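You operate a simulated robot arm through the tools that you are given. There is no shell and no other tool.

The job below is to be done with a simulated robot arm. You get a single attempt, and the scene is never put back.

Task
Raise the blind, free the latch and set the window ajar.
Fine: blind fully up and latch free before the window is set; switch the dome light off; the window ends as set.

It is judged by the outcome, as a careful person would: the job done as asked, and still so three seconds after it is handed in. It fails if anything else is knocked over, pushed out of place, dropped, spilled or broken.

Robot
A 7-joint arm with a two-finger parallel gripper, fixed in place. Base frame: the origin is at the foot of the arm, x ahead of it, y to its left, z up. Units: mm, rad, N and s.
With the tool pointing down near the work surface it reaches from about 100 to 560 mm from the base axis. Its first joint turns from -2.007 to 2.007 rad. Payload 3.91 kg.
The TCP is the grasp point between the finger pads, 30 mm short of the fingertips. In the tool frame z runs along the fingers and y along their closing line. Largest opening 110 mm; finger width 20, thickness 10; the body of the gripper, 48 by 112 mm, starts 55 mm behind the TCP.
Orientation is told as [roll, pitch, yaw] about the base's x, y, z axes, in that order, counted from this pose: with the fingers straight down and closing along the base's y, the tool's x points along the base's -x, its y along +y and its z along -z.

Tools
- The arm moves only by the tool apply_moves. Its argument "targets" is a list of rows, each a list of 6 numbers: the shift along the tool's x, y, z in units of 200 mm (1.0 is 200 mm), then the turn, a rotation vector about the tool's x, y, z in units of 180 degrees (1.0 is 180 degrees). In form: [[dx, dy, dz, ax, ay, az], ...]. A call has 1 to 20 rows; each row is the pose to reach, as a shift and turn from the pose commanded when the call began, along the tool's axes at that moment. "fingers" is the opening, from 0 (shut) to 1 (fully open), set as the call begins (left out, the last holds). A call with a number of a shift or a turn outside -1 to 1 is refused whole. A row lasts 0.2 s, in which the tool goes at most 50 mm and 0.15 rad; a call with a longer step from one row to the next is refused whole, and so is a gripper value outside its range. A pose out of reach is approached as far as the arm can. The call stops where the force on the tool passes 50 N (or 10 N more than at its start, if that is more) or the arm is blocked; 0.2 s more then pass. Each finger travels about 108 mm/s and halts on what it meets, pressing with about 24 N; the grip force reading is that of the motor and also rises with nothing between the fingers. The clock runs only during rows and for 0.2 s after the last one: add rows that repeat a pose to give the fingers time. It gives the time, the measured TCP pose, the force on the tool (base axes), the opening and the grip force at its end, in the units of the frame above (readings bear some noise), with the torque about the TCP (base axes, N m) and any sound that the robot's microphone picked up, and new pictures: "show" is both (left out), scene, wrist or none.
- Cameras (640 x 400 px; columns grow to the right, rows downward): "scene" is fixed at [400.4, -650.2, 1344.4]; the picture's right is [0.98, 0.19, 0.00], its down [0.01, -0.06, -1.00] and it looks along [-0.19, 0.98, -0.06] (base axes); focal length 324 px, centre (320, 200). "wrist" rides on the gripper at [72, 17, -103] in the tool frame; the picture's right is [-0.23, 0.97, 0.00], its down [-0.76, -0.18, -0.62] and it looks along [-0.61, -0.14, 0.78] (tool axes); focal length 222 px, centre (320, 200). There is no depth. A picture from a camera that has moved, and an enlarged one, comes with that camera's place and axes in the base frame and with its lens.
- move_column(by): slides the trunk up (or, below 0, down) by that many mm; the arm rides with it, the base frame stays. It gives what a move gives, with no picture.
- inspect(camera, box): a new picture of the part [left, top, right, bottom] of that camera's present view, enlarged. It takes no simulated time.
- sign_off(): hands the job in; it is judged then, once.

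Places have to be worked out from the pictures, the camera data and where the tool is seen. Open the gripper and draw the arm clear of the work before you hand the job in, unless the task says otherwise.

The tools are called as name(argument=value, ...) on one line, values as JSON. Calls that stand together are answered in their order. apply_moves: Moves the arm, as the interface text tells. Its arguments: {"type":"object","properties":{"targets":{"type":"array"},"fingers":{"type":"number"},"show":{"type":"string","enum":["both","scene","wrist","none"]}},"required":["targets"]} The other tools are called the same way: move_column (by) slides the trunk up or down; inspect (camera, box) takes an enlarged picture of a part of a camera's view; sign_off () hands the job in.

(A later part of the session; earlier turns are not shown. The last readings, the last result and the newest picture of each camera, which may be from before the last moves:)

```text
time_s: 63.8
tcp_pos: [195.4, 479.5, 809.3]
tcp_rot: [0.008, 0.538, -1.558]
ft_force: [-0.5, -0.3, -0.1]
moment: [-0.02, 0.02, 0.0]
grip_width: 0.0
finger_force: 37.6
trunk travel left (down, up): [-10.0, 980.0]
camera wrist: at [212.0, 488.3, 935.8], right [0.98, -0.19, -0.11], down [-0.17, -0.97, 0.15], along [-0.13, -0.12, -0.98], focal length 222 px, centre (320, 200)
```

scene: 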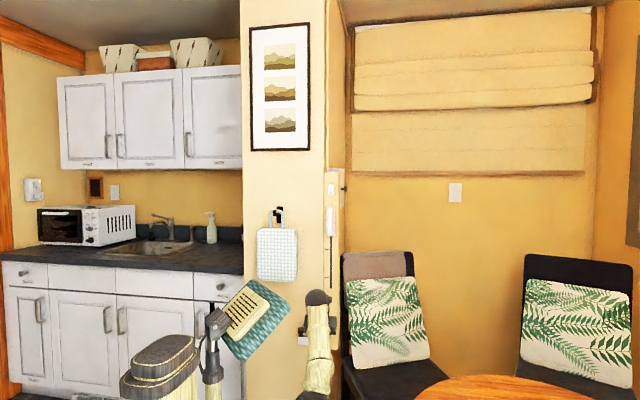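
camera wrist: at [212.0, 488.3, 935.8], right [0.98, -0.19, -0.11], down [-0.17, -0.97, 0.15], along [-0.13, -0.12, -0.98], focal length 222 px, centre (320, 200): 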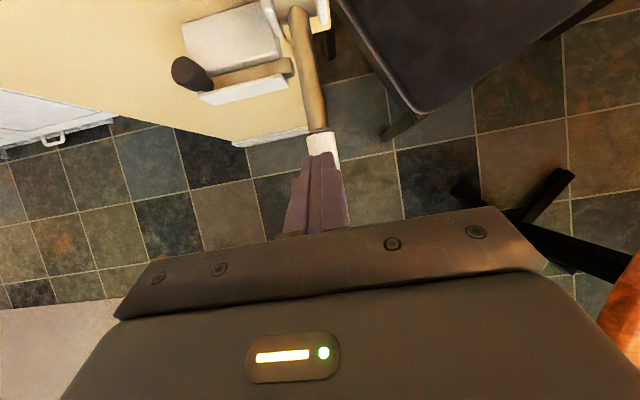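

The pads slipped off the grip, and the lever appears to be staying up below the fingers. I back off and look at it.

apply_moves(targets=[[0, 0, -0.2, 0, 0, 0], [0, 0, -0.4, 0, 0.03, 0], [0, 0, -0.5, 0, 0.07, 0], [0, 0, -0.55, 0, 0.11, 0], [0, 0, -0.55, 0, 0.15, 0], [0, 0, -0.55, 0, 0.15, 0]], fingers=0.5, show="both")

inspect(camera="wrist", box=[200, 0, 480, 200])

inspect(camera="scene", box=[220, 280, 380, 380])

```text
time_s: 65.2
tcp_pos: [194.4, 424.3, 905.0]
tcp_rot: [0.011, 1.008, -1.552]
ft_force: [-0.4, -0.4, -1.2]
moment: [0.03, 0.0, 0.0]
grip_width: 55.0
finger_force: 0.1
out of reach, approached as far as the arm can: row 2
trunk travel left (down, up): [-10.0, 980.0]
camera wrist: at [212.6, 374.5, 1022.3], right [0.98, -0.11, -0.19], down [-0.17, -0.93, -0.31], along [-0.14, 0.34, -0.93], focal length 222 px, centre (320, 200)
```

scene: 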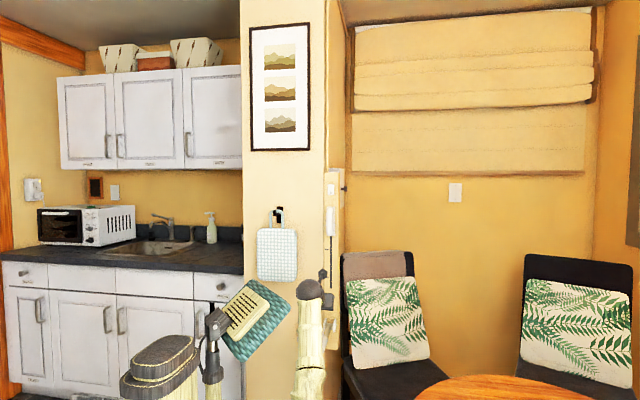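
wrist: 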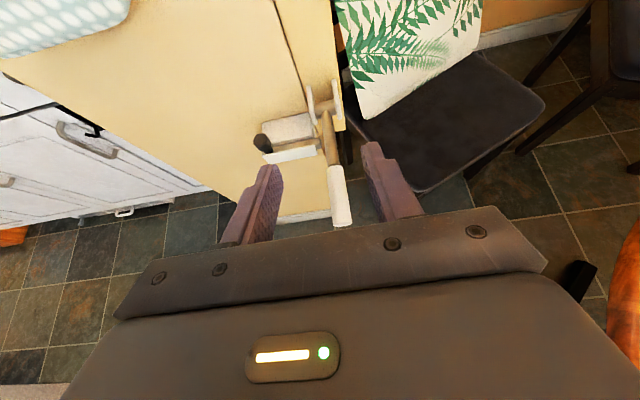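

```text
2.00 times, centred on (340, 100) of wrist
camera zoom: at [212.6, 374.5, 1022.3], right [0.98, -0.11, -0.19], down [-0.17, -0.93, -0.31], along [-0.14, 0.34, -0.93], focal length 444 px, centre (280, 400)
```

zoom: 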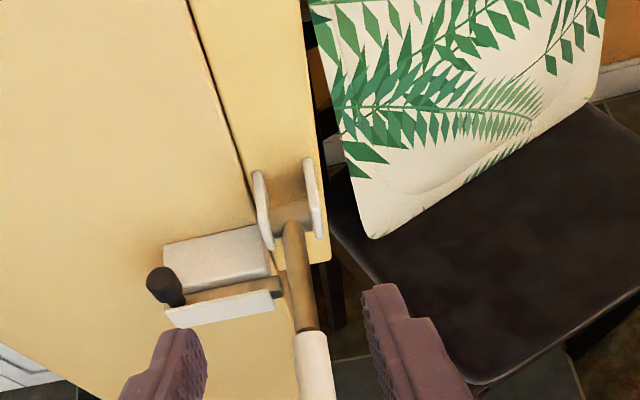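

```text
4.00 times, centred on (300, 330) of scene
camera zoom: at [400.4, -650.2, 1344.4], right [0.98, 0.19, 0.0], down [0.01, -0.06, -1.0], along [-0.19, 0.98, -0.06], focal length 1294 px, centre (400, -320)
```

zoom: 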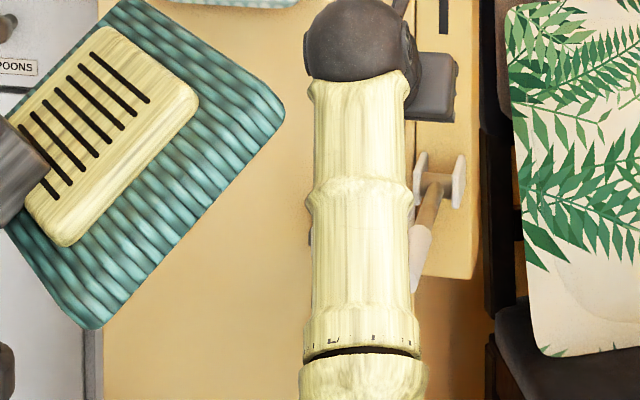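

The lever rests at about 98–100° and stays there, so its stop seems to be about there. To be sure it is fully up I'll level the tool, drop below it with closed fingers and press upward gently.

apply_moves(targets=[[-0.03, 0, -0.05, 0, 0.045, 0], [-0.06, 0, -0.09, 0, 0.09, 0], [-0.09, 0, -0.14, 0, 0.135, 0], [-0.117, 0, -0.186, 0, 0.179, 0], [-0.117, 0, -0.186, 0, 0.179, 0]], fingers=0, show="none")

apply_moves(targets=[[-0.24, 0, 0, 0, 0, 0], [-0.48, 0, 0, 0, 0, 0], [-0.72, 0, 0, 0, 0, 0], [-0.94, 0, 0, 0, 0, 0], [-0.94, 0, 0, 0, 0, 0]], show="both")

inspect(camera="wrist", box=[220, 0, 460, 200])

```text
time_s: 66.3
tcp_pos: [195.5, 379.3, 904.6]
tcp_rot: [1.779, 1.564, 0.219]
ft_force: [0.0, 0.1, 0.0]
moment: [0.0, 0.05, 0.03]
grip_width: 0.0
finger_force: 24.4
trunk travel left (down, up): [-10.0, 980.0]
```

```text
time_s: 67.5
tcp_pos: [193.0, 380.5, 717.3]
tcp_rot: [1.443, 1.567, -0.115]
ft_force: [0.1, -0.9, 0.1]
moment: [0.01, -0.01, -0.04]
grip_width: 0.2
finger_force: 23.9
trunk travel left (down, up): [-10.0, 980.0]
camera wrist: at [212.2, 276.9, 789.3], right [0.97, 0.01, -0.22], down [-0.17, -0.63, -0.76], along [-0.15, 0.78, -0.61], focal length 222 px, centre (320, 200)
```

scene: 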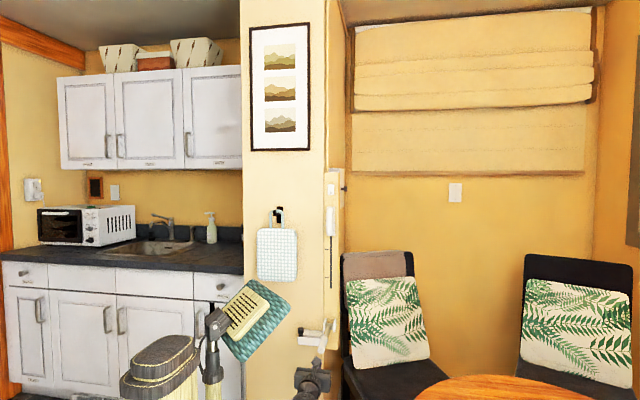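
wrist: 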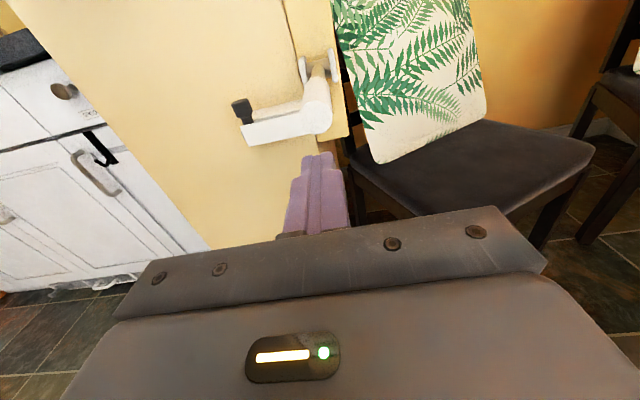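

```text
2.00 times, centred on (340, 100) of wrist
camera zoom: at [212.2, 276.9, 789.3], right [0.97, 0.01, -0.22], down [-0.17, -0.63, -0.76], along [-0.15, 0.78, -0.61], focal length 444 px, centre (280, 400)
```

zoom: 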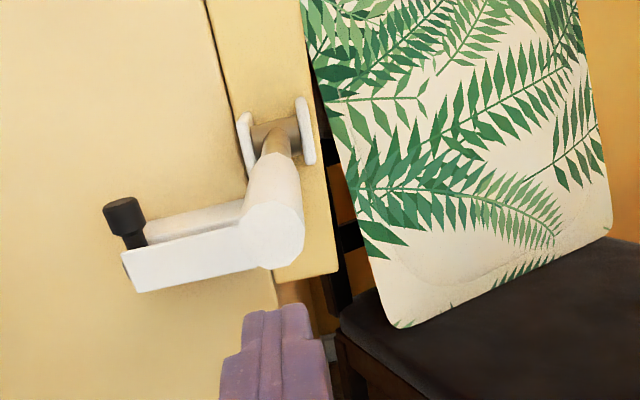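

The lever end reads z≈740, i.e. close to horizontal (~90°). I go under it and press upward to test whether this is its end stop.

apply_moves(targets=[[-0.1, 0, 0, 0, 0, 0], [-0.1, 0.01, 0.2, 0, 0, 0], [-0.1, 0.01, 0.36, 0, 0, 0], [-0.1, 0.01, 0.36, 0, 0, 0]], show="wrist")

apply_moves(targets=[[0.025, 0, 0, 0, 0, 0], [0.05, 0, 0, 0, 0, 0], [0.075, 0, 0, 0, 0, 0], [0.1, 0, 0, 0, 0, 0], [0.125, 0, 0, 0, 0, 0], [0.15, 0, 0, 0, 0, 0], [0.175, 0, 0, 0, 0, 0]], show="wrist")

```text
time_s: 68.5
tcp_pos: [198.0, 451.2, 698.0]
tcp_rot: [1.42, 1.567, -0.139]
ft_force: [-0.5, 0.3, 0.4]
moment: [0.0, 0.01, -0.01]
grip_width: 0.0
finger_force: 24.2
trunk travel left (down, up): [-10.0, 980.0]
camera wrist: at [216.4, 347.9, 770.2], right [0.98, 0.01, -0.22], down [-0.17, -0.63, -0.76], along [-0.15, 0.78, -0.61], focal length 222 px, centre (320, 200)
```

wrist: 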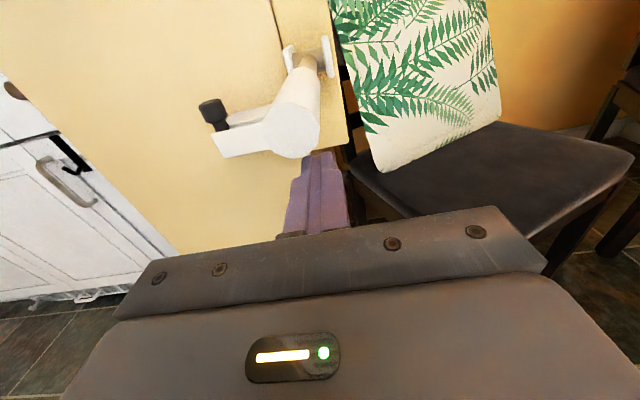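

```text
time_s: 69.9
tcp_pos: [198.0, 452.1, 716.2]
tcp_rot: [0.167, 1.552, -1.393]
ft_force: [2.9, -4.0, -12.2]
moment: [0.18, -0.07, 0.06]
grip_width: 0.2
finger_force: 23.8
trunk travel left (down, up): [-10.0, 980.0]
stopped in row 6: the force on the tool passed its limit at 57 N (the readings are from after the stop); the commanded pose is now the measured one
camera wrist: at [216.7, 349.9, 791.0], right [0.97, 0.01, -0.22], down [-0.17, -0.64, -0.75], along [-0.15, 0.77, -0.62], focal length 222 px, centre (320, 200)
```

wrist: 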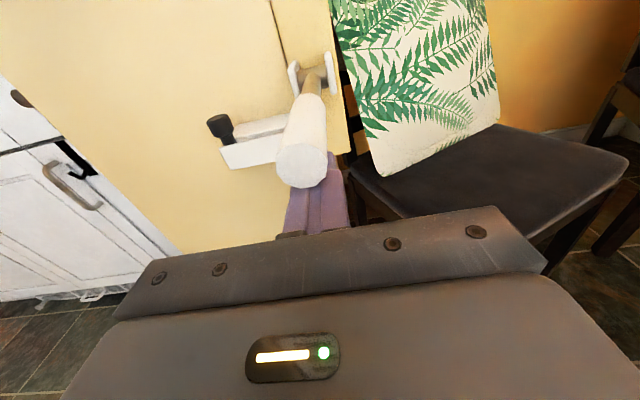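

Pressing up stopped at 57 N with the lever essentially horizontal. I press once more, slowly, to confirm it does not creep.

apply_moves(targets=[[0.01, 0, 0, 0, 0, 0], [0.02, 0, 0, 0, 0, 0], [0.03, 0, 0, 0, 0, 0], [0.035, 0, 0, 0, 0, 0], [0.035, 0, 0, 0, 0, 0]], show="wrist")

```text
time_s: 70.5
tcp_pos: [198.2, 451.9, 716.7]
tcp_rot: [0.074, 1.542, -1.485]
ft_force: [3.8, -3.4, -12.0]
moment: [0.2, 0.0, 0.04]
grip_width: 0.0
finger_force: 24.1
trunk travel left (down, up): [-10.0, 980.0]
stopped in row 3: the force on the tool passed its limit at 54 N (the readings are from after the stop); the commanded pose is now the measured one
camera wrist: at [216.6, 350.7, 791.8], right [0.97, 0.0, -0.23], down [-0.17, -0.65, -0.74], along [-0.15, 0.76, -0.63], focal length 222 px, centre (320, 200)
```

wrist: 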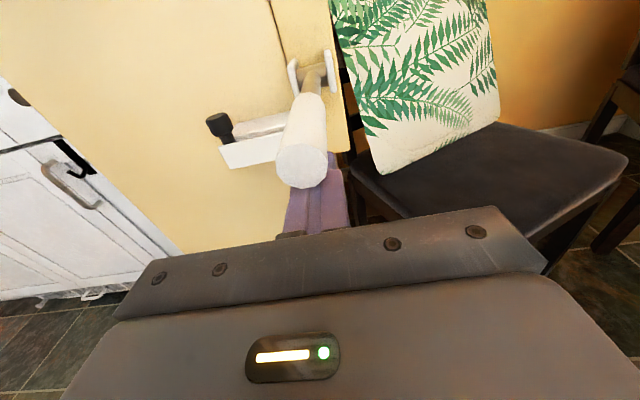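

The lever is firmly at its stop: blind fully up. I withdraw down and back, then raise the trunk toward the slider and switch.

apply_moves(targets=[[-0.1, 0, 0, 0, 0, 0], [-0.1, 0, -0.15, 0, 0, 0], [-0.1, 0, -0.35, 0, 0, 0], [-0.1, 0, -0.5, 0, 0.01, 0], [-0.1, 0, -0.5, 0, 0.01, 0]], show="none")

move_column(by=440)

inspect(camera="wrist", box=[220, 0, 420, 200])

inspect(camera="scene", box=[100, 100, 420, 400])

```text
time_s: 71.8
tcp_pos: [199.0, 350.7, 701.3]
tcp_rot: [2.764, 1.563, 1.207]
ft_force: [-0.3, -0.7, 0.8]
moment: [-0.03, 0.01, -0.02]
grip_width: 0.0
finger_force: 24.5
trunk travel left (down, up): [-10.0, 980.0]
```

```text
refused: 440 is not a number from -400 to 400
```

```text
2.00 times, centred on (320, 100) of wrist
camera zoom: at [217.6, 246.9, 772.7], right [0.97, 0.01, -0.22], down [-0.17, -0.62, -0.77], along [-0.15, 0.79, -0.6], focal length 444 px, centre (320, 400)
```

zoom: 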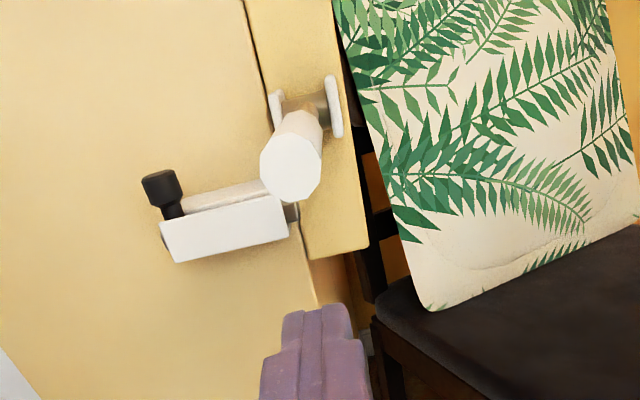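

```text
1.33 times, centred on (260, 250) of scene
camera zoom: at [400.4, -650.2, 1344.4], right [0.98, 0.19, 0.0], down [0.01, -0.06, -1.0], along [-0.19, 0.98, -0.06], focal length 431 px, centre (400, 133)
```

zoom: 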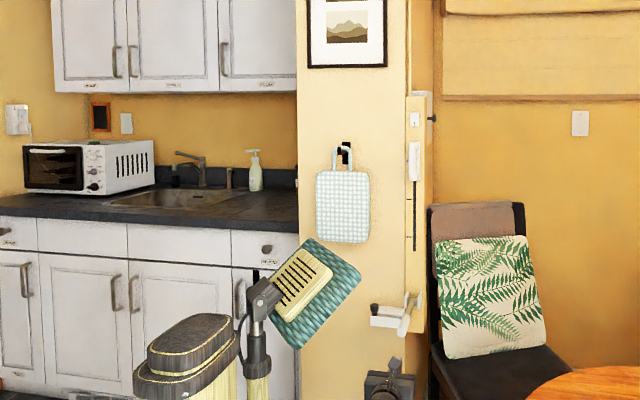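

The lever still sits horizontal (end at z≈743). Raising the trunk 400 mm (the allowed maximum per call).

move_column(by=400)

inspect(camera="wrist", box=[220, 0, 420, 200])

inspect(camera="scene", box=[100, 100, 420, 400])

```text
time_s: 75.6
tcp_pos: [199.2, 350.6, 1100.6]
tcp_rot: [2.772, 1.562, 1.213]
ft_force: [-0.5, -0.5, -0.6]
moment: [0.04, 0.0, 0.0]
grip_width: 0.2
finger_force: 23.8
trunk travel left (down, up): [-410.0, 580.0]
```

```text
2.00 times, centred on (320, 100) of wrist
camera zoom: at [217.9, 247.2, 1172.6], right [0.97, 0.01, -0.22], down [-0.17, -0.62, -0.77], along [-0.15, 0.79, -0.6], focal length 444 px, centre (320, 400)
```

zoom: 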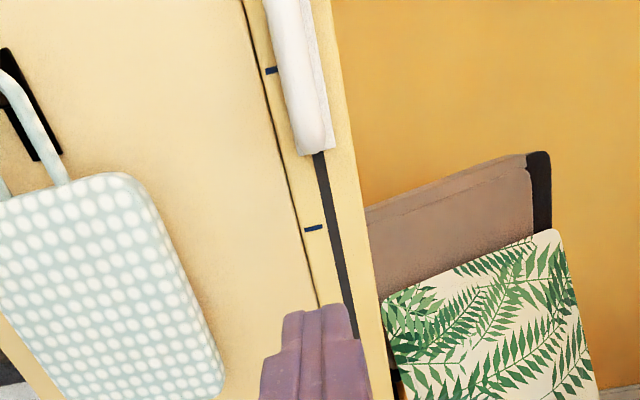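

```text
1.33 times, centred on (260, 250) of scene
camera zoom: at [400.4, -650.2, 1344.4], right [0.98, 0.19, 0.0], down [0.01, -0.06, -1.0], along [-0.19, 0.98, -0.06], focal length 431 px, centre (400, 133)
```

zoom: 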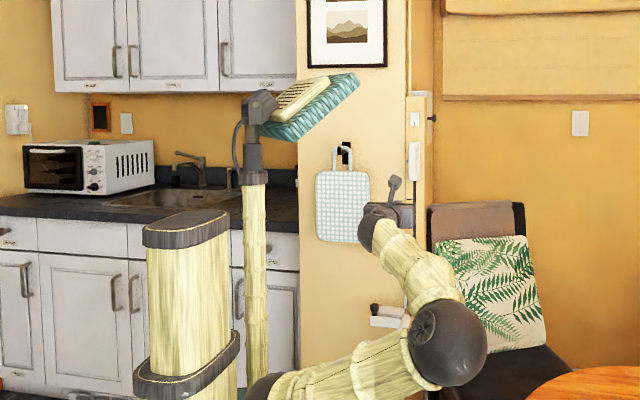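

The arm is clear with the elbow now swung out to the right. The slider bar works out at about (197, 622), spanning z≈1119–1207, with ticks 127 mm apart. I raise the trunk 62 mm so that the tool is level with the bar, then approach with the gripper half open.

move_column(by=62)

apply_moves(targets=[[0, 0, 0.2, 0, 0, 0], [0, 0, 0.4, 0, 0, 0], [0, 0, 0.6, 0, 0, 0], [0, 0, 0.8, 0, 0, 0], [0, 0, 0.9, 0, 0, 0], [0, 0, 0.9, 0, 0, 0]], fingers=0.5, show="both")

inspect(camera="wrist", box=[220, 60, 420, 220])

```text
time_s: 76.6
tcp_pos: [200.4, 350.7, 1163.3]
tcp_rot: [2.785, 1.563, 1.226]
ft_force: [-1.1, -1.1, 0.6]
moment: [0.03, -0.03, 0.0]
grip_width: 0.1
finger_force: 23.4
trunk travel left (down, up): [-472.0, 518.0]
```

```text
time_s: 78.0
tcp_pos: [198.2, 528.8, 1163.1]
tcp_rot: [2.756, 1.563, 1.197]
ft_force: [0.5, -0.4, -0.6]
moment: [0.0, 0.0, 0.04]
grip_width: 55.0
finger_force: 0.1
trunk travel left (down, up): [-472.0, 518.0]
camera wrist: at [215.4, 425.2, 1235.0], right [0.97, 0.01, -0.22], down [-0.17, -0.62, -0.77], along [-0.15, 0.79, -0.6], focal length 222 px, centre (320, 200)
```

scene: 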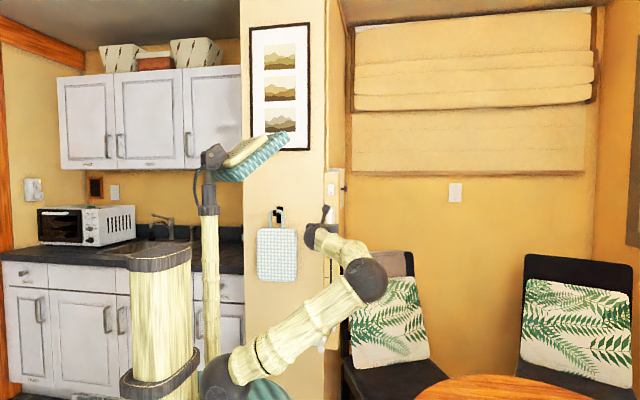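
wrist: 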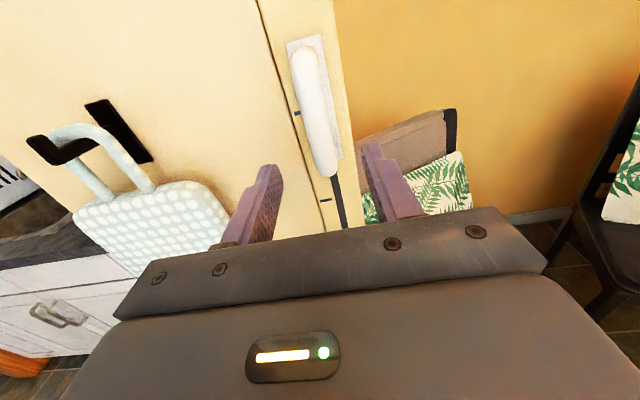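

```text
2.50 times, centred on (320, 140) of wrist
camera zoom: at [215.4, 425.2, 1235.0], right [0.97, 0.01, -0.22], down [-0.17, -0.62, -0.77], along [-0.15, 0.79, -0.6], focal length 555 px, centre (320, 350)
```

zoom: 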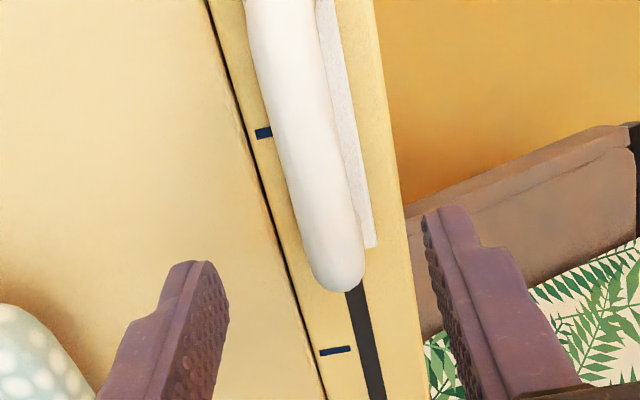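

The bar is straight ahead at x≈194, y≈626. I shift 4 mm left and advance 90 mm to straddle it.

apply_moves(targets=[[0, -0.02, 0.15, 0, 0, 0], [0, -0.02, 0.3, 0, 0, 0], [0, -0.02, 0.45, 0, 0, 0], [0, -0.02, 0.45, 0, 0, 0]], show="wrist")

inspect(camera="wrist", box=[220, 60, 420, 220])

```text
time_s: 79.0
tcp_pos: [192.1, 620.4, 1163.1]
tcp_rot: [2.731, 1.561, 1.174]
ft_force: [0.7, 0.7, -0.6]
moment: [0.03, 0.01, 0.0]
grip_width: 55.1
finger_force: 0.0
trunk travel left (down, up): [-472.0, 518.0]
camera wrist: at [209.9, 516.1, 1234.8], right [0.97, 0.01, -0.22], down [-0.17, -0.62, -0.77], along [-0.15, 0.79, -0.6], focal length 222 px, centre (320, 200)
```

wrist: 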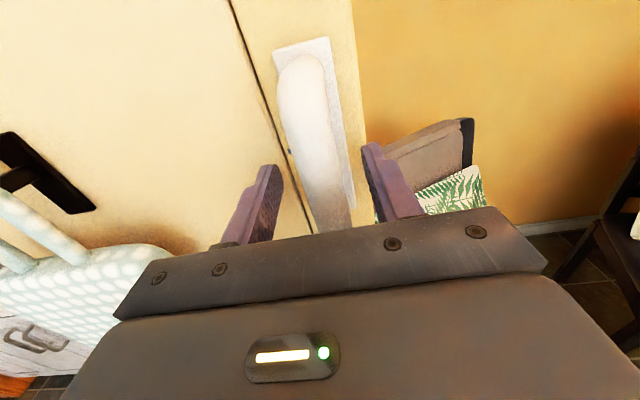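

```text
2.50 times, centred on (320, 140) of wrist
camera zoom: at [209.9, 516.1, 1234.8], right [0.97, 0.01, -0.22], down [-0.17, -0.62, -0.77], along [-0.15, 0.79, -0.6], focal length 555 px, centre (320, 350)
```

zoom: 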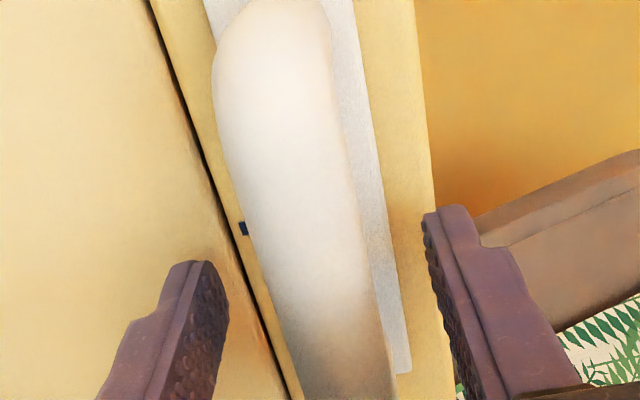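

The bar is centred between the pads at TCP depth. I close on it first.

apply_moves(targets=[[0, 0.005, 0, 0, 0, 0], [0, 0.005, 0, 0, 0, 0], [0, 0.005, 0, 0, 0, 0]], fingers=0, show="wrist")

```text
time_s: 79.8
tcp_pos: [195.4, 619.1, 1163.0]
tcp_rot: [2.92, 1.564, 1.358]
ft_force: [6.8, -0.9, 0.2]
moment: [0.01, 0.06, -0.08]
grip_width: 20.6
finger_force: 44.8
trunk travel left (down, up): [-472.0, 518.0]
camera wrist: at [213.2, 515.8, 1235.4], right [0.97, 0.01, -0.23], down [-0.17, -0.62, -0.77], along [-0.15, 0.79, -0.6], focal length 222 px, centre (320, 200)
```

wrist: 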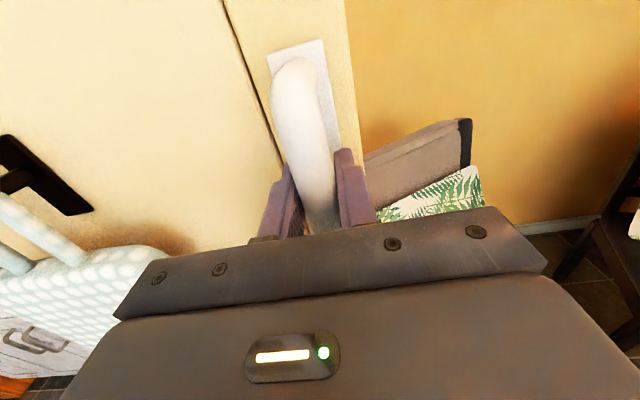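

The bar is held (20.6 mm). I slide down a first 12 mm to feel the resistance.

apply_moves(targets=[[-0.015, 0, 0, 0, 0, 0], [-0.03, 0, 0, 0, 0, 0], [-0.045, 0, 0, 0, 0, 0], [-0.06, 0, 0, 0, 0, 0]], show="both")

```text
time_s: 80.8
tcp_pos: [194.6, 619.4, 1152.2]
tcp_rot: [2.883, 1.559, 1.324]
ft_force: [10.1, -2.6, 6.3]
moment: [1.12, 0.2, 0.09]
grip_width: 20.4
finger_force: 44.6
trunk travel left (down, up): [-472.0, 518.0]
camera wrist: at [213.2, 515.6, 1224.9], right [0.97, 0.01, -0.22], down [-0.17, -0.62, -0.77], along [-0.15, 0.79, -0.6], focal length 222 px, centre (320, 200)
```

scene: 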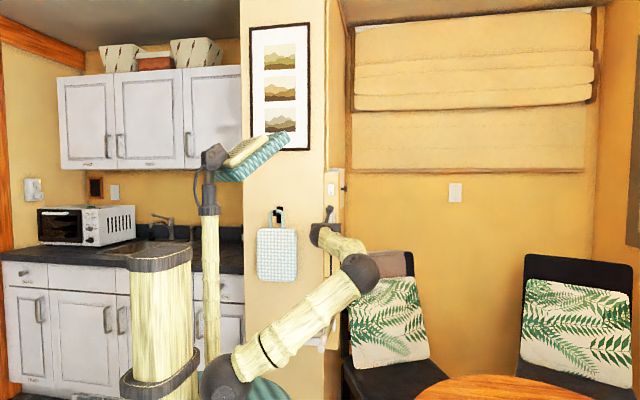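
wrist: 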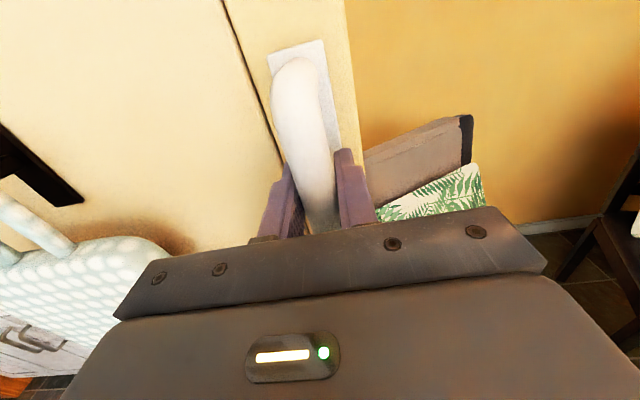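

It slides easily (≈6 N) and the handle follows. I continue 100 mm down at 5 mm per row, then check against the middle tick.

apply_moves(targets=[[-0.025, 0, 0, 0, 0, 0], [-0.05, 0, 0, 0, 0, 0], [-0.075, 0, 0, 0, 0, 0], [-0.1, 0, 0, 0, 0, 0], [-0.125, 0, 0, 0, 0, 0], [-0.15, 0, 0, 0, 0, 0], [-0.175, 0, 0, 0, 0, 0], [-0.2, 0, 0, 0, 0, 0], [-0.225, 0, 0, 0, 0, 0], [-0.25, 0, 0, 0, 0, 0], [-0.275, 0, 0, 0, 0, 0], [-0.3, 0, 0, 0, 0, 0], [-0.325, 0, 0, 0, 0, 0], [-0.35, 0, 0, 0, 0, 0], [-0.375, 0, 0, 0, 0, 0], [-0.4, 0, 0, 0, 0, 0], [-0.425, 0, 0, 0, 0, 0], [-0.45, 0, 0, 0, 0, 0], [-0.475, 0, 0, 0, 0, 0], [-0.5, 0, 0, 0, 0, 0]], show="both")

inspect(camera="wrist", box=[220, 20, 420, 180])

inspect(camera="scene", box=[290, 160, 390, 300])

```text
time_s: 85.0
tcp_pos: [195.1, 619.4, 1053.2]
tcp_rot: [2.946, 1.56, 1.387]
ft_force: [9.1, -16.1, 3.8]
moment: [-0.33, 0.18, 0.12]
grip_width: 20.7
finger_force: 45.0
trunk travel left (down, up): [-472.0, 518.0]
camera wrist: at [213.4, 515.7, 1125.3], right [0.97, 0.01, -0.23], down [-0.17, -0.62, -0.77], along [-0.15, 0.79, -0.6], focal length 222 px, centre (320, 200)
```

scene: 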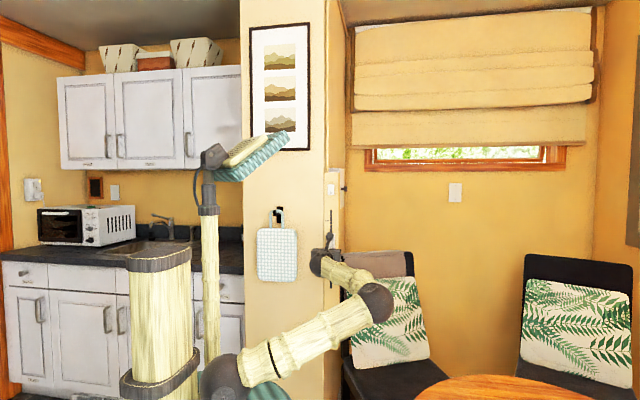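
wrist: 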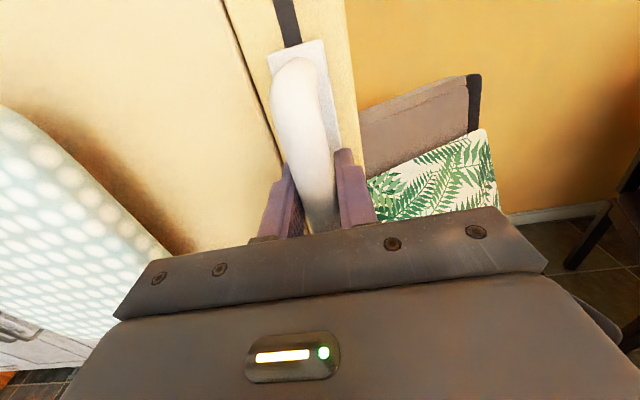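

```text
2.50 times, centred on (320, 100) of wrist
camera zoom: at [213.4, 515.7, 1125.3], right [0.97, 0.01, -0.23], down [-0.17, -0.62, -0.77], along [-0.15, 0.79, -0.6], focal length 555 px, centre (320, 450)
```

zoom: 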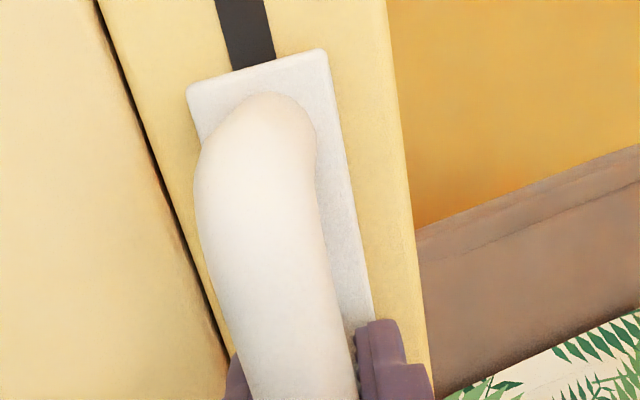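

```text
2.86 times, centred on (340, 230) of scene
camera zoom: at [400.4, -650.2, 1344.4], right [0.98, 0.19, 0.0], down [0.01, -0.06, -1.0], along [-0.19, 0.98, -0.06], focal length 924 px, centre (263, 114)
```

zoom: 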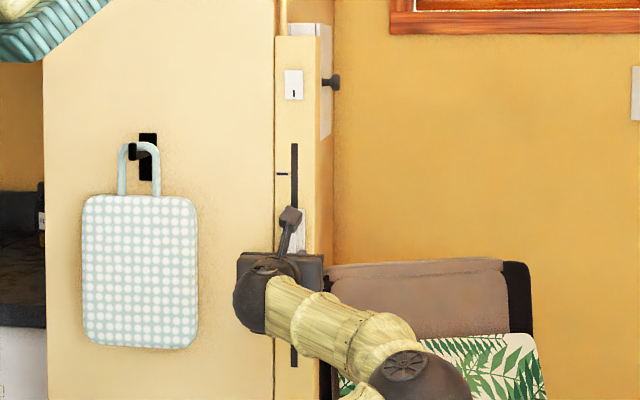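

Important: the scene shows the blind rising as the slider goes down and a window appearing behind it. So the slider is the blind (down = up) and the lever is the window. I will finish the blind fully up, then put the lever back to closed, and only then set the window ajar. Continue the slider down.

apply_moves(targets=[[-0.025, 0, 0, 0, 0, 0], [-0.05, 0, 0, 0, 0, 0], [-0.075, 0, 0, 0, 0, 0], [-0.1, 0, 0, 0, 0, 0], [-0.125, 0, 0, 0, 0, 0], [-0.15, 0, 0, 0, 0, 0], [-0.175, 0, 0, 0, 0, 0], [-0.2, 0, 0, 0, 0, 0], [-0.225, 0, 0, 0, 0, 0], [-0.25, 0, 0, 0, 0, 0], [-0.275, 0, 0, 0, 0, 0], [-0.3, 0, 0, 0, 0, 0], [-0.325, 0, 0, 0, 0, 0], [-0.35, 0, 0, 0, 0, 0], [-0.375, 0, 0, 0, 0, 0], [-0.4, 0, 0, 0, 0, 0], [-0.425, 0, 0, 0, 0, 0], [-0.45, 0, 0, 0, 0, 0]], show="both")

inspect(camera="scene", box=[340, 60, 620, 240])

```text
time_s: 88.8
tcp_pos: [195.3, 620.0, 964.4]
tcp_rot: [2.913, 1.56, 1.354]
ft_force: [10.8, -13.5, 4.5]
moment: [0.95, 0.14, 0.12]
grip_width: 20.7
finger_force: 45.1
trunk travel left (down, up): [-472.0, 518.0]
camera wrist: at [213.4, 516.0, 1035.7], right [0.97, 0.01, -0.22], down [-0.17, -0.62, -0.77], along [-0.15, 0.79, -0.6], focal length 222 px, centre (320, 200)
```

scene: 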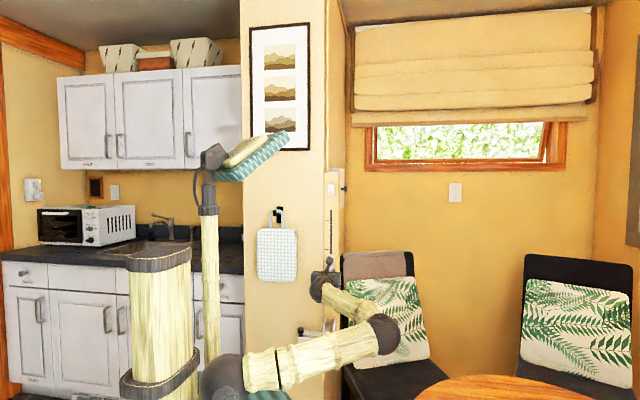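
wrist: 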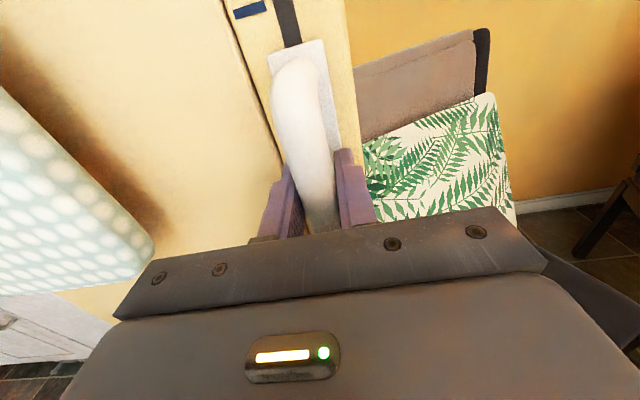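

```text
2.22 times, centred on (480, 150) of scene
camera zoom: at [400.4, -650.2, 1344.4], right [0.98, 0.19, 0.0], down [0.01, -0.06, -1.0], along [-0.19, 0.98, -0.06], focal length 719 px, centre (-36, 311)
```

zoom: 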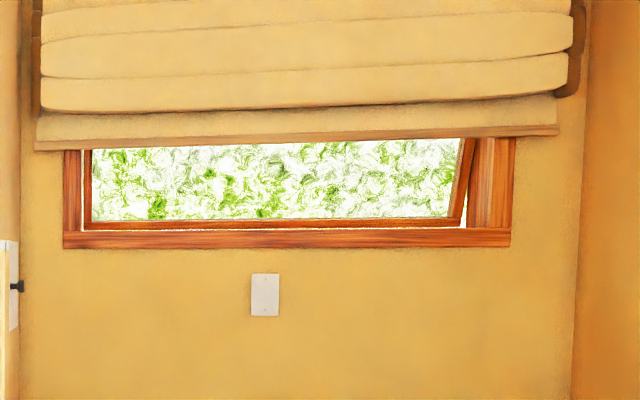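

The blind is rising and the window behind it is hinged open (following the lever at 90°). I carry the slider on to its bottom end, about 57 mm more.

apply_moves(targets=[[-0.025, 0, 0, 0, 0, 0], [-0.05, 0, 0, 0, 0, 0], [-0.075, 0, 0, 0, 0, 0], [-0.1, 0, 0, 0, 0, 0], [-0.125, 0, 0, 0, 0, 0], [-0.15, 0, 0, 0, 0, 0], [-0.175, 0, 0, 0, 0, 0], [-0.2, 0, 0, 0, 0, 0], [-0.225, 0, 0, 0, 0, 0], [-0.25, 0, 0, 0, 0, 0], [-0.275, 0, 0, 0, 0, 0], [-0.29, 0, 0, 0, 0, 0], [-0.3, 0, 0, 0, 0, 0], [-0.31, 0, 0, 0, 0, 0], [-0.32, 0, 0, 0, 0, 0]], show="both")

inspect(camera="scene", box=[340, 60, 620, 240])

inspect(camera="scene", box=[290, 200, 390, 340])

```text
time_s: 92.0
tcp_pos: [194.3, 620.5, 904.5]
tcp_rot: [3.005, 1.55, 1.445]
ft_force: [12.6, 0.8, 40.6]
moment: [-0.26, 0.17, 0.12]
grip_width: 20.8
finger_force: 45.1
trunk travel left (down, up): [-472.0, 518.0]
camera wrist: at [213.2, 515.5, 976.3], right [0.97, 0.01, -0.22], down [-0.17, -0.61, -0.78], along [-0.15, 0.79, -0.59], focal length 222 px, centre (320, 200)
```

scene: 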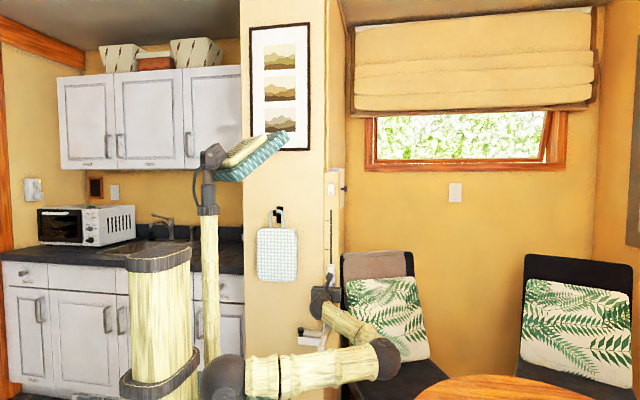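
wrist: 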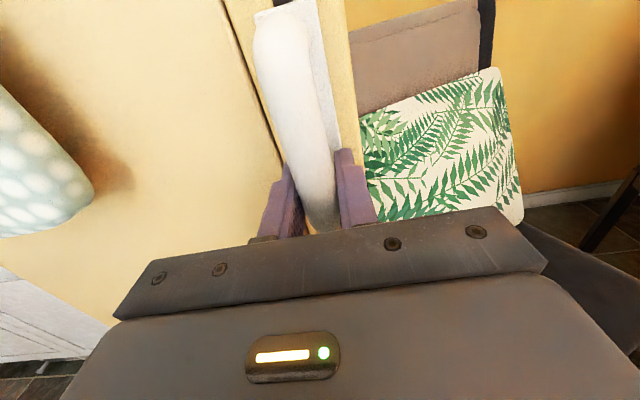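

```text
2.22 times, centred on (480, 150) of scene
camera zoom: at [400.4, -650.2, 1344.4], right [0.98, 0.19, 0.0], down [0.01, -0.06, -1.0], along [-0.19, 0.98, -0.06], focal length 719 px, centre (-36, 311)
```

zoom: 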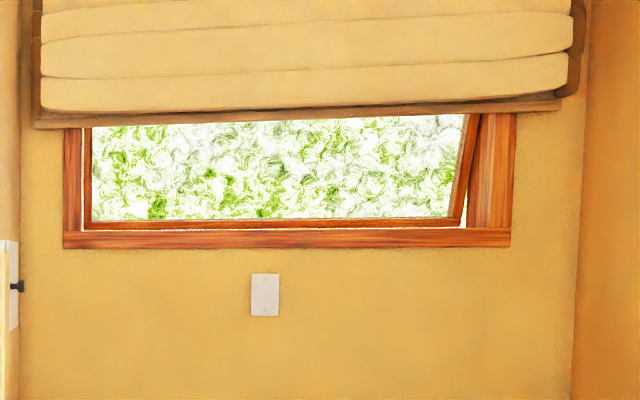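

```text
2.86 times, centred on (340, 270) of scene
camera zoom: at [400.4, -650.2, 1344.4], right [0.98, 0.19, 0.0], down [0.01, -0.06, -1.0], along [-0.19, 0.98, -0.06], focal length 924 px, centre (263, 0)
```

zoom: 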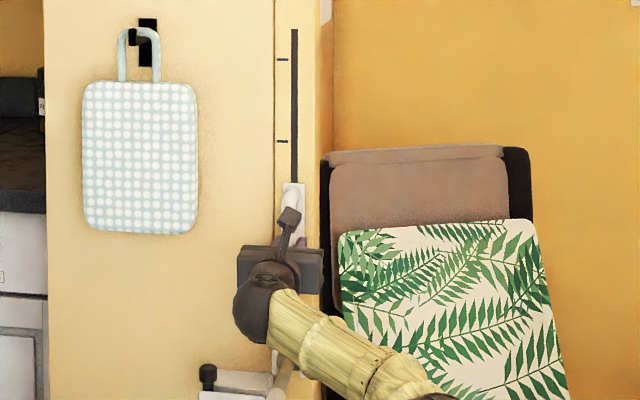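

The slider is against its bottom end (40 N reaction) and the blind is right up under the folds. I release and back off, checking it stays.

apply_moves(targets=[[0.03, 0, 0, 0, 0, 0], [0.03, 0, 0, 0, 0, 0], [0.03, 0, 0, 0, 0, 0], [0.03, 0, -0.2, 0, 0, 0], [0.03, 0, -0.4, 0, 0, 0], [0.03, 0, -0.6, 0, 0, 0], [0.03, 0, -0.8, 0, 0, 0], [0.03, 0, -1.0, 0, 0, 0], [0.03, 0, -1.0, 0, 0, 0]], fingers=0.5, show="both")

inspect(camera="wrist", box=[200, 0, 440, 200])

inspect(camera="scene", box=[290, 200, 390, 370])

```text
time_s: 94.0
tcp_pos: [209.6, 440.8, 906.0]
tcp_rot: [2.787, 1.562, 1.228]
ft_force: [-0.5, 0.5, 0.1]
moment: [0.01, -0.01, 0.01]
grip_width: 55.2
finger_force: 0.0
out of reach, approached as far as the arm can: row 8, 9
trunk travel left (down, up): [-472.0, 518.0]
camera wrist: at [228.4, 338.0, 977.6], right [0.97, 0.01, -0.22], down [-0.17, -0.62, -0.77], along [-0.15, 0.79, -0.6], focal length 222 px, centre (320, 200)
```

scene: 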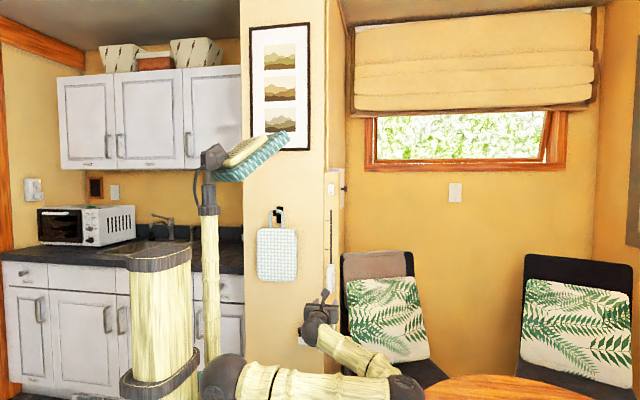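
wrist: 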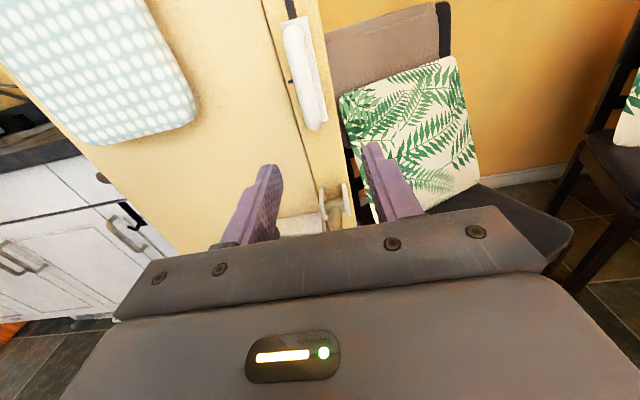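

```text
2.00 times, centred on (320, 100) of wrist
camera zoom: at [228.4, 338.0, 977.6], right [0.97, 0.01, -0.22], down [-0.17, -0.62, -0.77], along [-0.15, 0.79, -0.6], focal length 444 px, centre (320, 400)
```

zoom: 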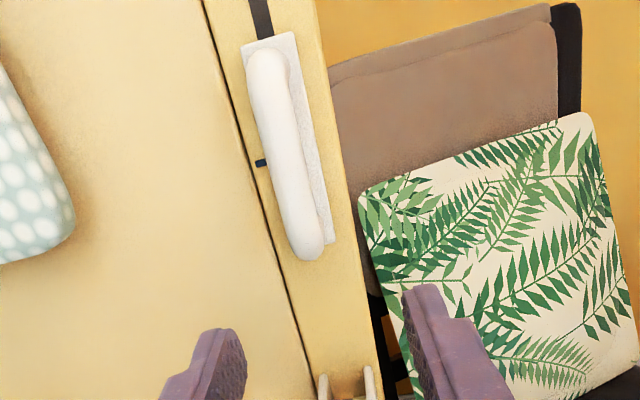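

```text
2.35 times, centred on (340, 285) of scene
camera zoom: at [400.4, -650.2, 1344.4], right [0.98, 0.19, 0.0], down [0.01, -0.06, -1.0], along [-0.19, 0.98, -0.06], focal length 761 px, centre (273, 0)
```

zoom: 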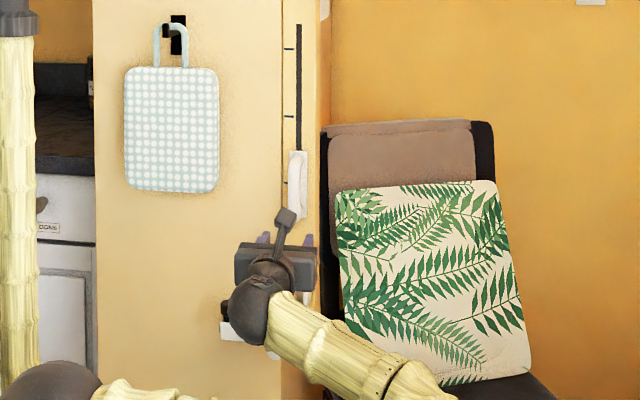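

The slider sits at the bottom tick and the blind stays up. Now for the lever: it must go back to closed and then ajar. The elbow has swung low to the right near the table, so before lowering the trunk I raise the hand and pitch it 60° down, and check the elbow.

apply_moves(targets=[[0.2, 0, 0, 0, -0.0, 0], [0.4, 0, 0, 0, -0.04, 0], [0.6, 0, 0, 0, -0.08, 0], [0.8, 0, 0, 0, -0.12, 0], [0.95, 0, 0, 0, -0.16, 0], [0.95, 0, 0, 0, -0.2, 0], [0.95, 0, 0, 0, -0.24, 0], [0.95, -0.03, 0, 0, -0.28, 0], [0.95, -0.06, 0, 0, -0.32, 0], [0.95, -0.06, 0, 0, -0.32, 0]], show="both")

```text
time_s: 96.2
tcp_pos: [194.8, 440.5, 1092.9]
tcp_rot: [0.005, 0.572, -1.556]
ft_force: [0.4, -0.3, 0.6]
moment: [0.03, -0.06, 0.0]
grip_width: 54.9
finger_force: 0.0
trunk travel left (down, up): [-472.0, 518.0]
camera wrist: at [212.3, 445.3, 1220.9], right [0.98, -0.18, -0.12], down [-0.17, -0.98, 0.11], along [-0.14, -0.09, -0.99], focal length 222 px, centre (320, 200)
```

scene: 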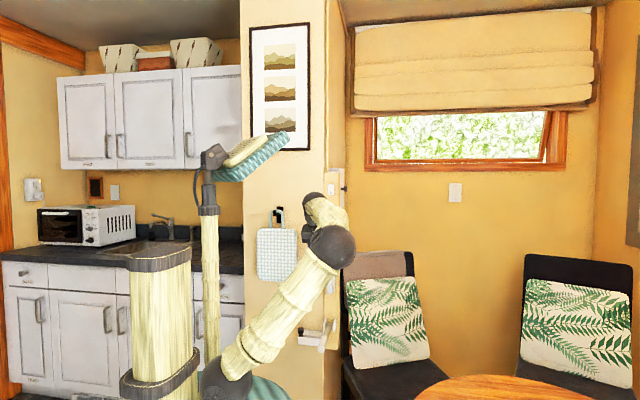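
wrist: 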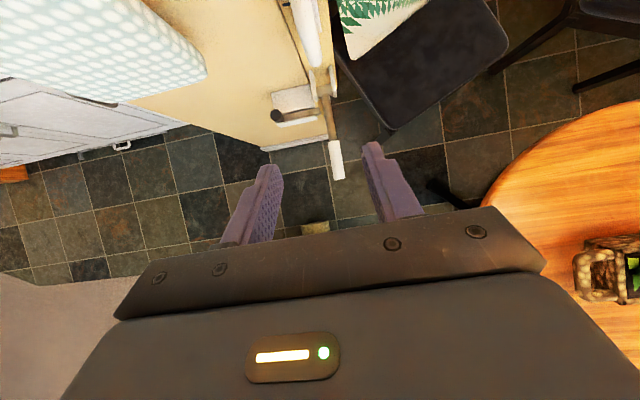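

The elbow is now high and central, well clear of the table. I raise the hand 150 mm so the trunk can then come down 400 mm without the fingers touching the lever.

apply_moves(targets=[[0.12, 0, -0.15, 0, 0, 0], [0.25, 0, -0.3, 0, 0, 0], [0.37, 0, -0.45, 0, 0, 0], [0.49, 0, -0.576, 0, 0, 0], [0.49, 0, -0.576, 0, 0, 0]], show="scene")

move_column(by=-400)

inspect(camera="wrist", box=[0, 0, 640, 400])

inspect(camera="scene", box=[0, 0, 640, 400])

```text
time_s: 97.4
tcp_pos: [194.7, 458.3, 1244.8]
tcp_rot: [0.005, 0.573, -1.557]
ft_force: [-0.6, 0.1, 0.4]
moment: [-0.02, -0.05, -0.02]
grip_width: 54.9
finger_force: 0.0
trunk travel left (down, up): [-472.0, 518.0]
```

scene: 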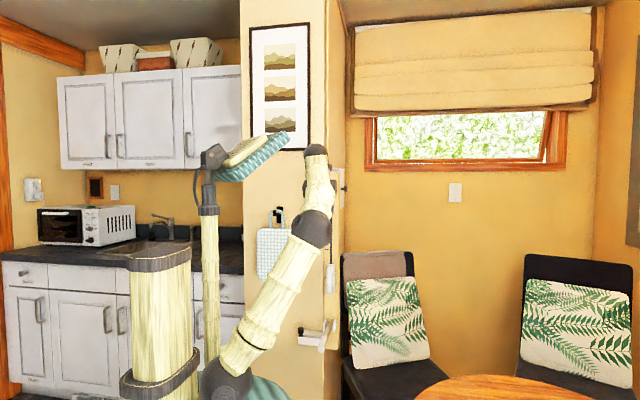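

```text
time_s: 101.2
tcp_pos: [194.2, 459.2, 844.2]
tcp_rot: [0.003, 0.575, -1.556]
ft_force: [0.5, -1.0, 0.2]
moment: [0.01, 0.01, -0.01]
grip_width: 55.1
finger_force: 0.0
trunk travel left (down, up): [-72.0, 918.0]
```

```text
1.00 times, centred on (320, 200) of wrist (not enlarged: the box is as wide or as high as the picture)
camera zoom: at [212.0, 463.9, 970.5], right [0.98, -0.18, -0.12], down [-0.17, -0.98, 0.11], along [-0.14, -0.09, -0.99], focal length 222 px, centre (320, 200)
```

zoom: 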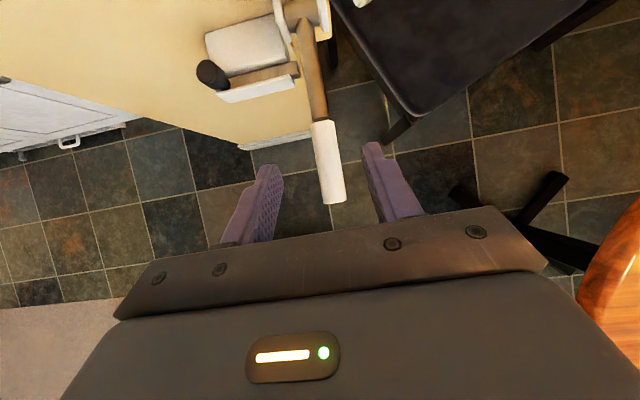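

```text
1.00 times, centred on (320, 200) of scene (not enlarged: the box is as wide or as high as the picture)
camera zoom: at [400.4, -650.2, 1344.4], right [0.98, 0.19, 0.0], down [0.01, -0.06, -1.0], along [-0.19, 0.98, -0.06], focal length 324 px, centre (320, 200)
```

zoom: 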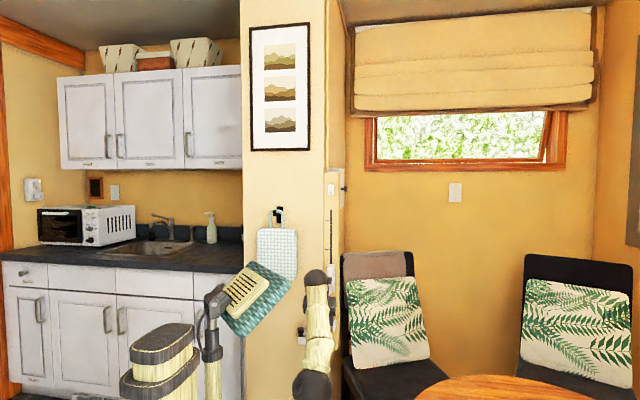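

Nothing collided; the grip spans y≈437–520 at z≈743, x≈194. I lower the open fingers over it.

apply_moves(targets=[[-0.05, 0, 0.12, 0, 0, 0], [-0.1, 0, 0.24, 0, 0, 0], [-0.155, 0, 0.36, 0, 0, 0], [-0.205, 0, 0.468, 0, 0, 0], [-0.205, 0, 0.468, 0, 0, 0]], show="wrist")

```text
time_s: 102.4
tcp_pos: [196.6, 472.7, 743.2]
tcp_rot: [0.004, 0.575, -1.558]
ft_force: [-0.1, -0.7, 0.7]
moment: [0.04, 0.01, -0.01]
grip_width: 54.9
finger_force: 0.0
trunk travel left (down, up): [-72.0, 918.0]
camera wrist: at [212.5, 478.2, 869.0], right [0.98, -0.18, -0.12], down [-0.17, -0.98, 0.11], along [-0.14, -0.09, -0.99], focal length 222 px, centre (320, 200)
```

wrist: 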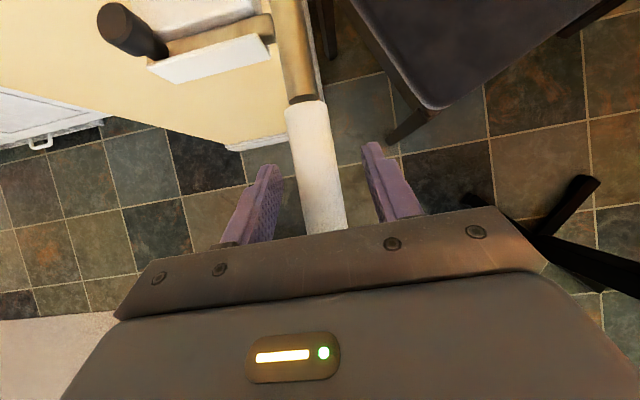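

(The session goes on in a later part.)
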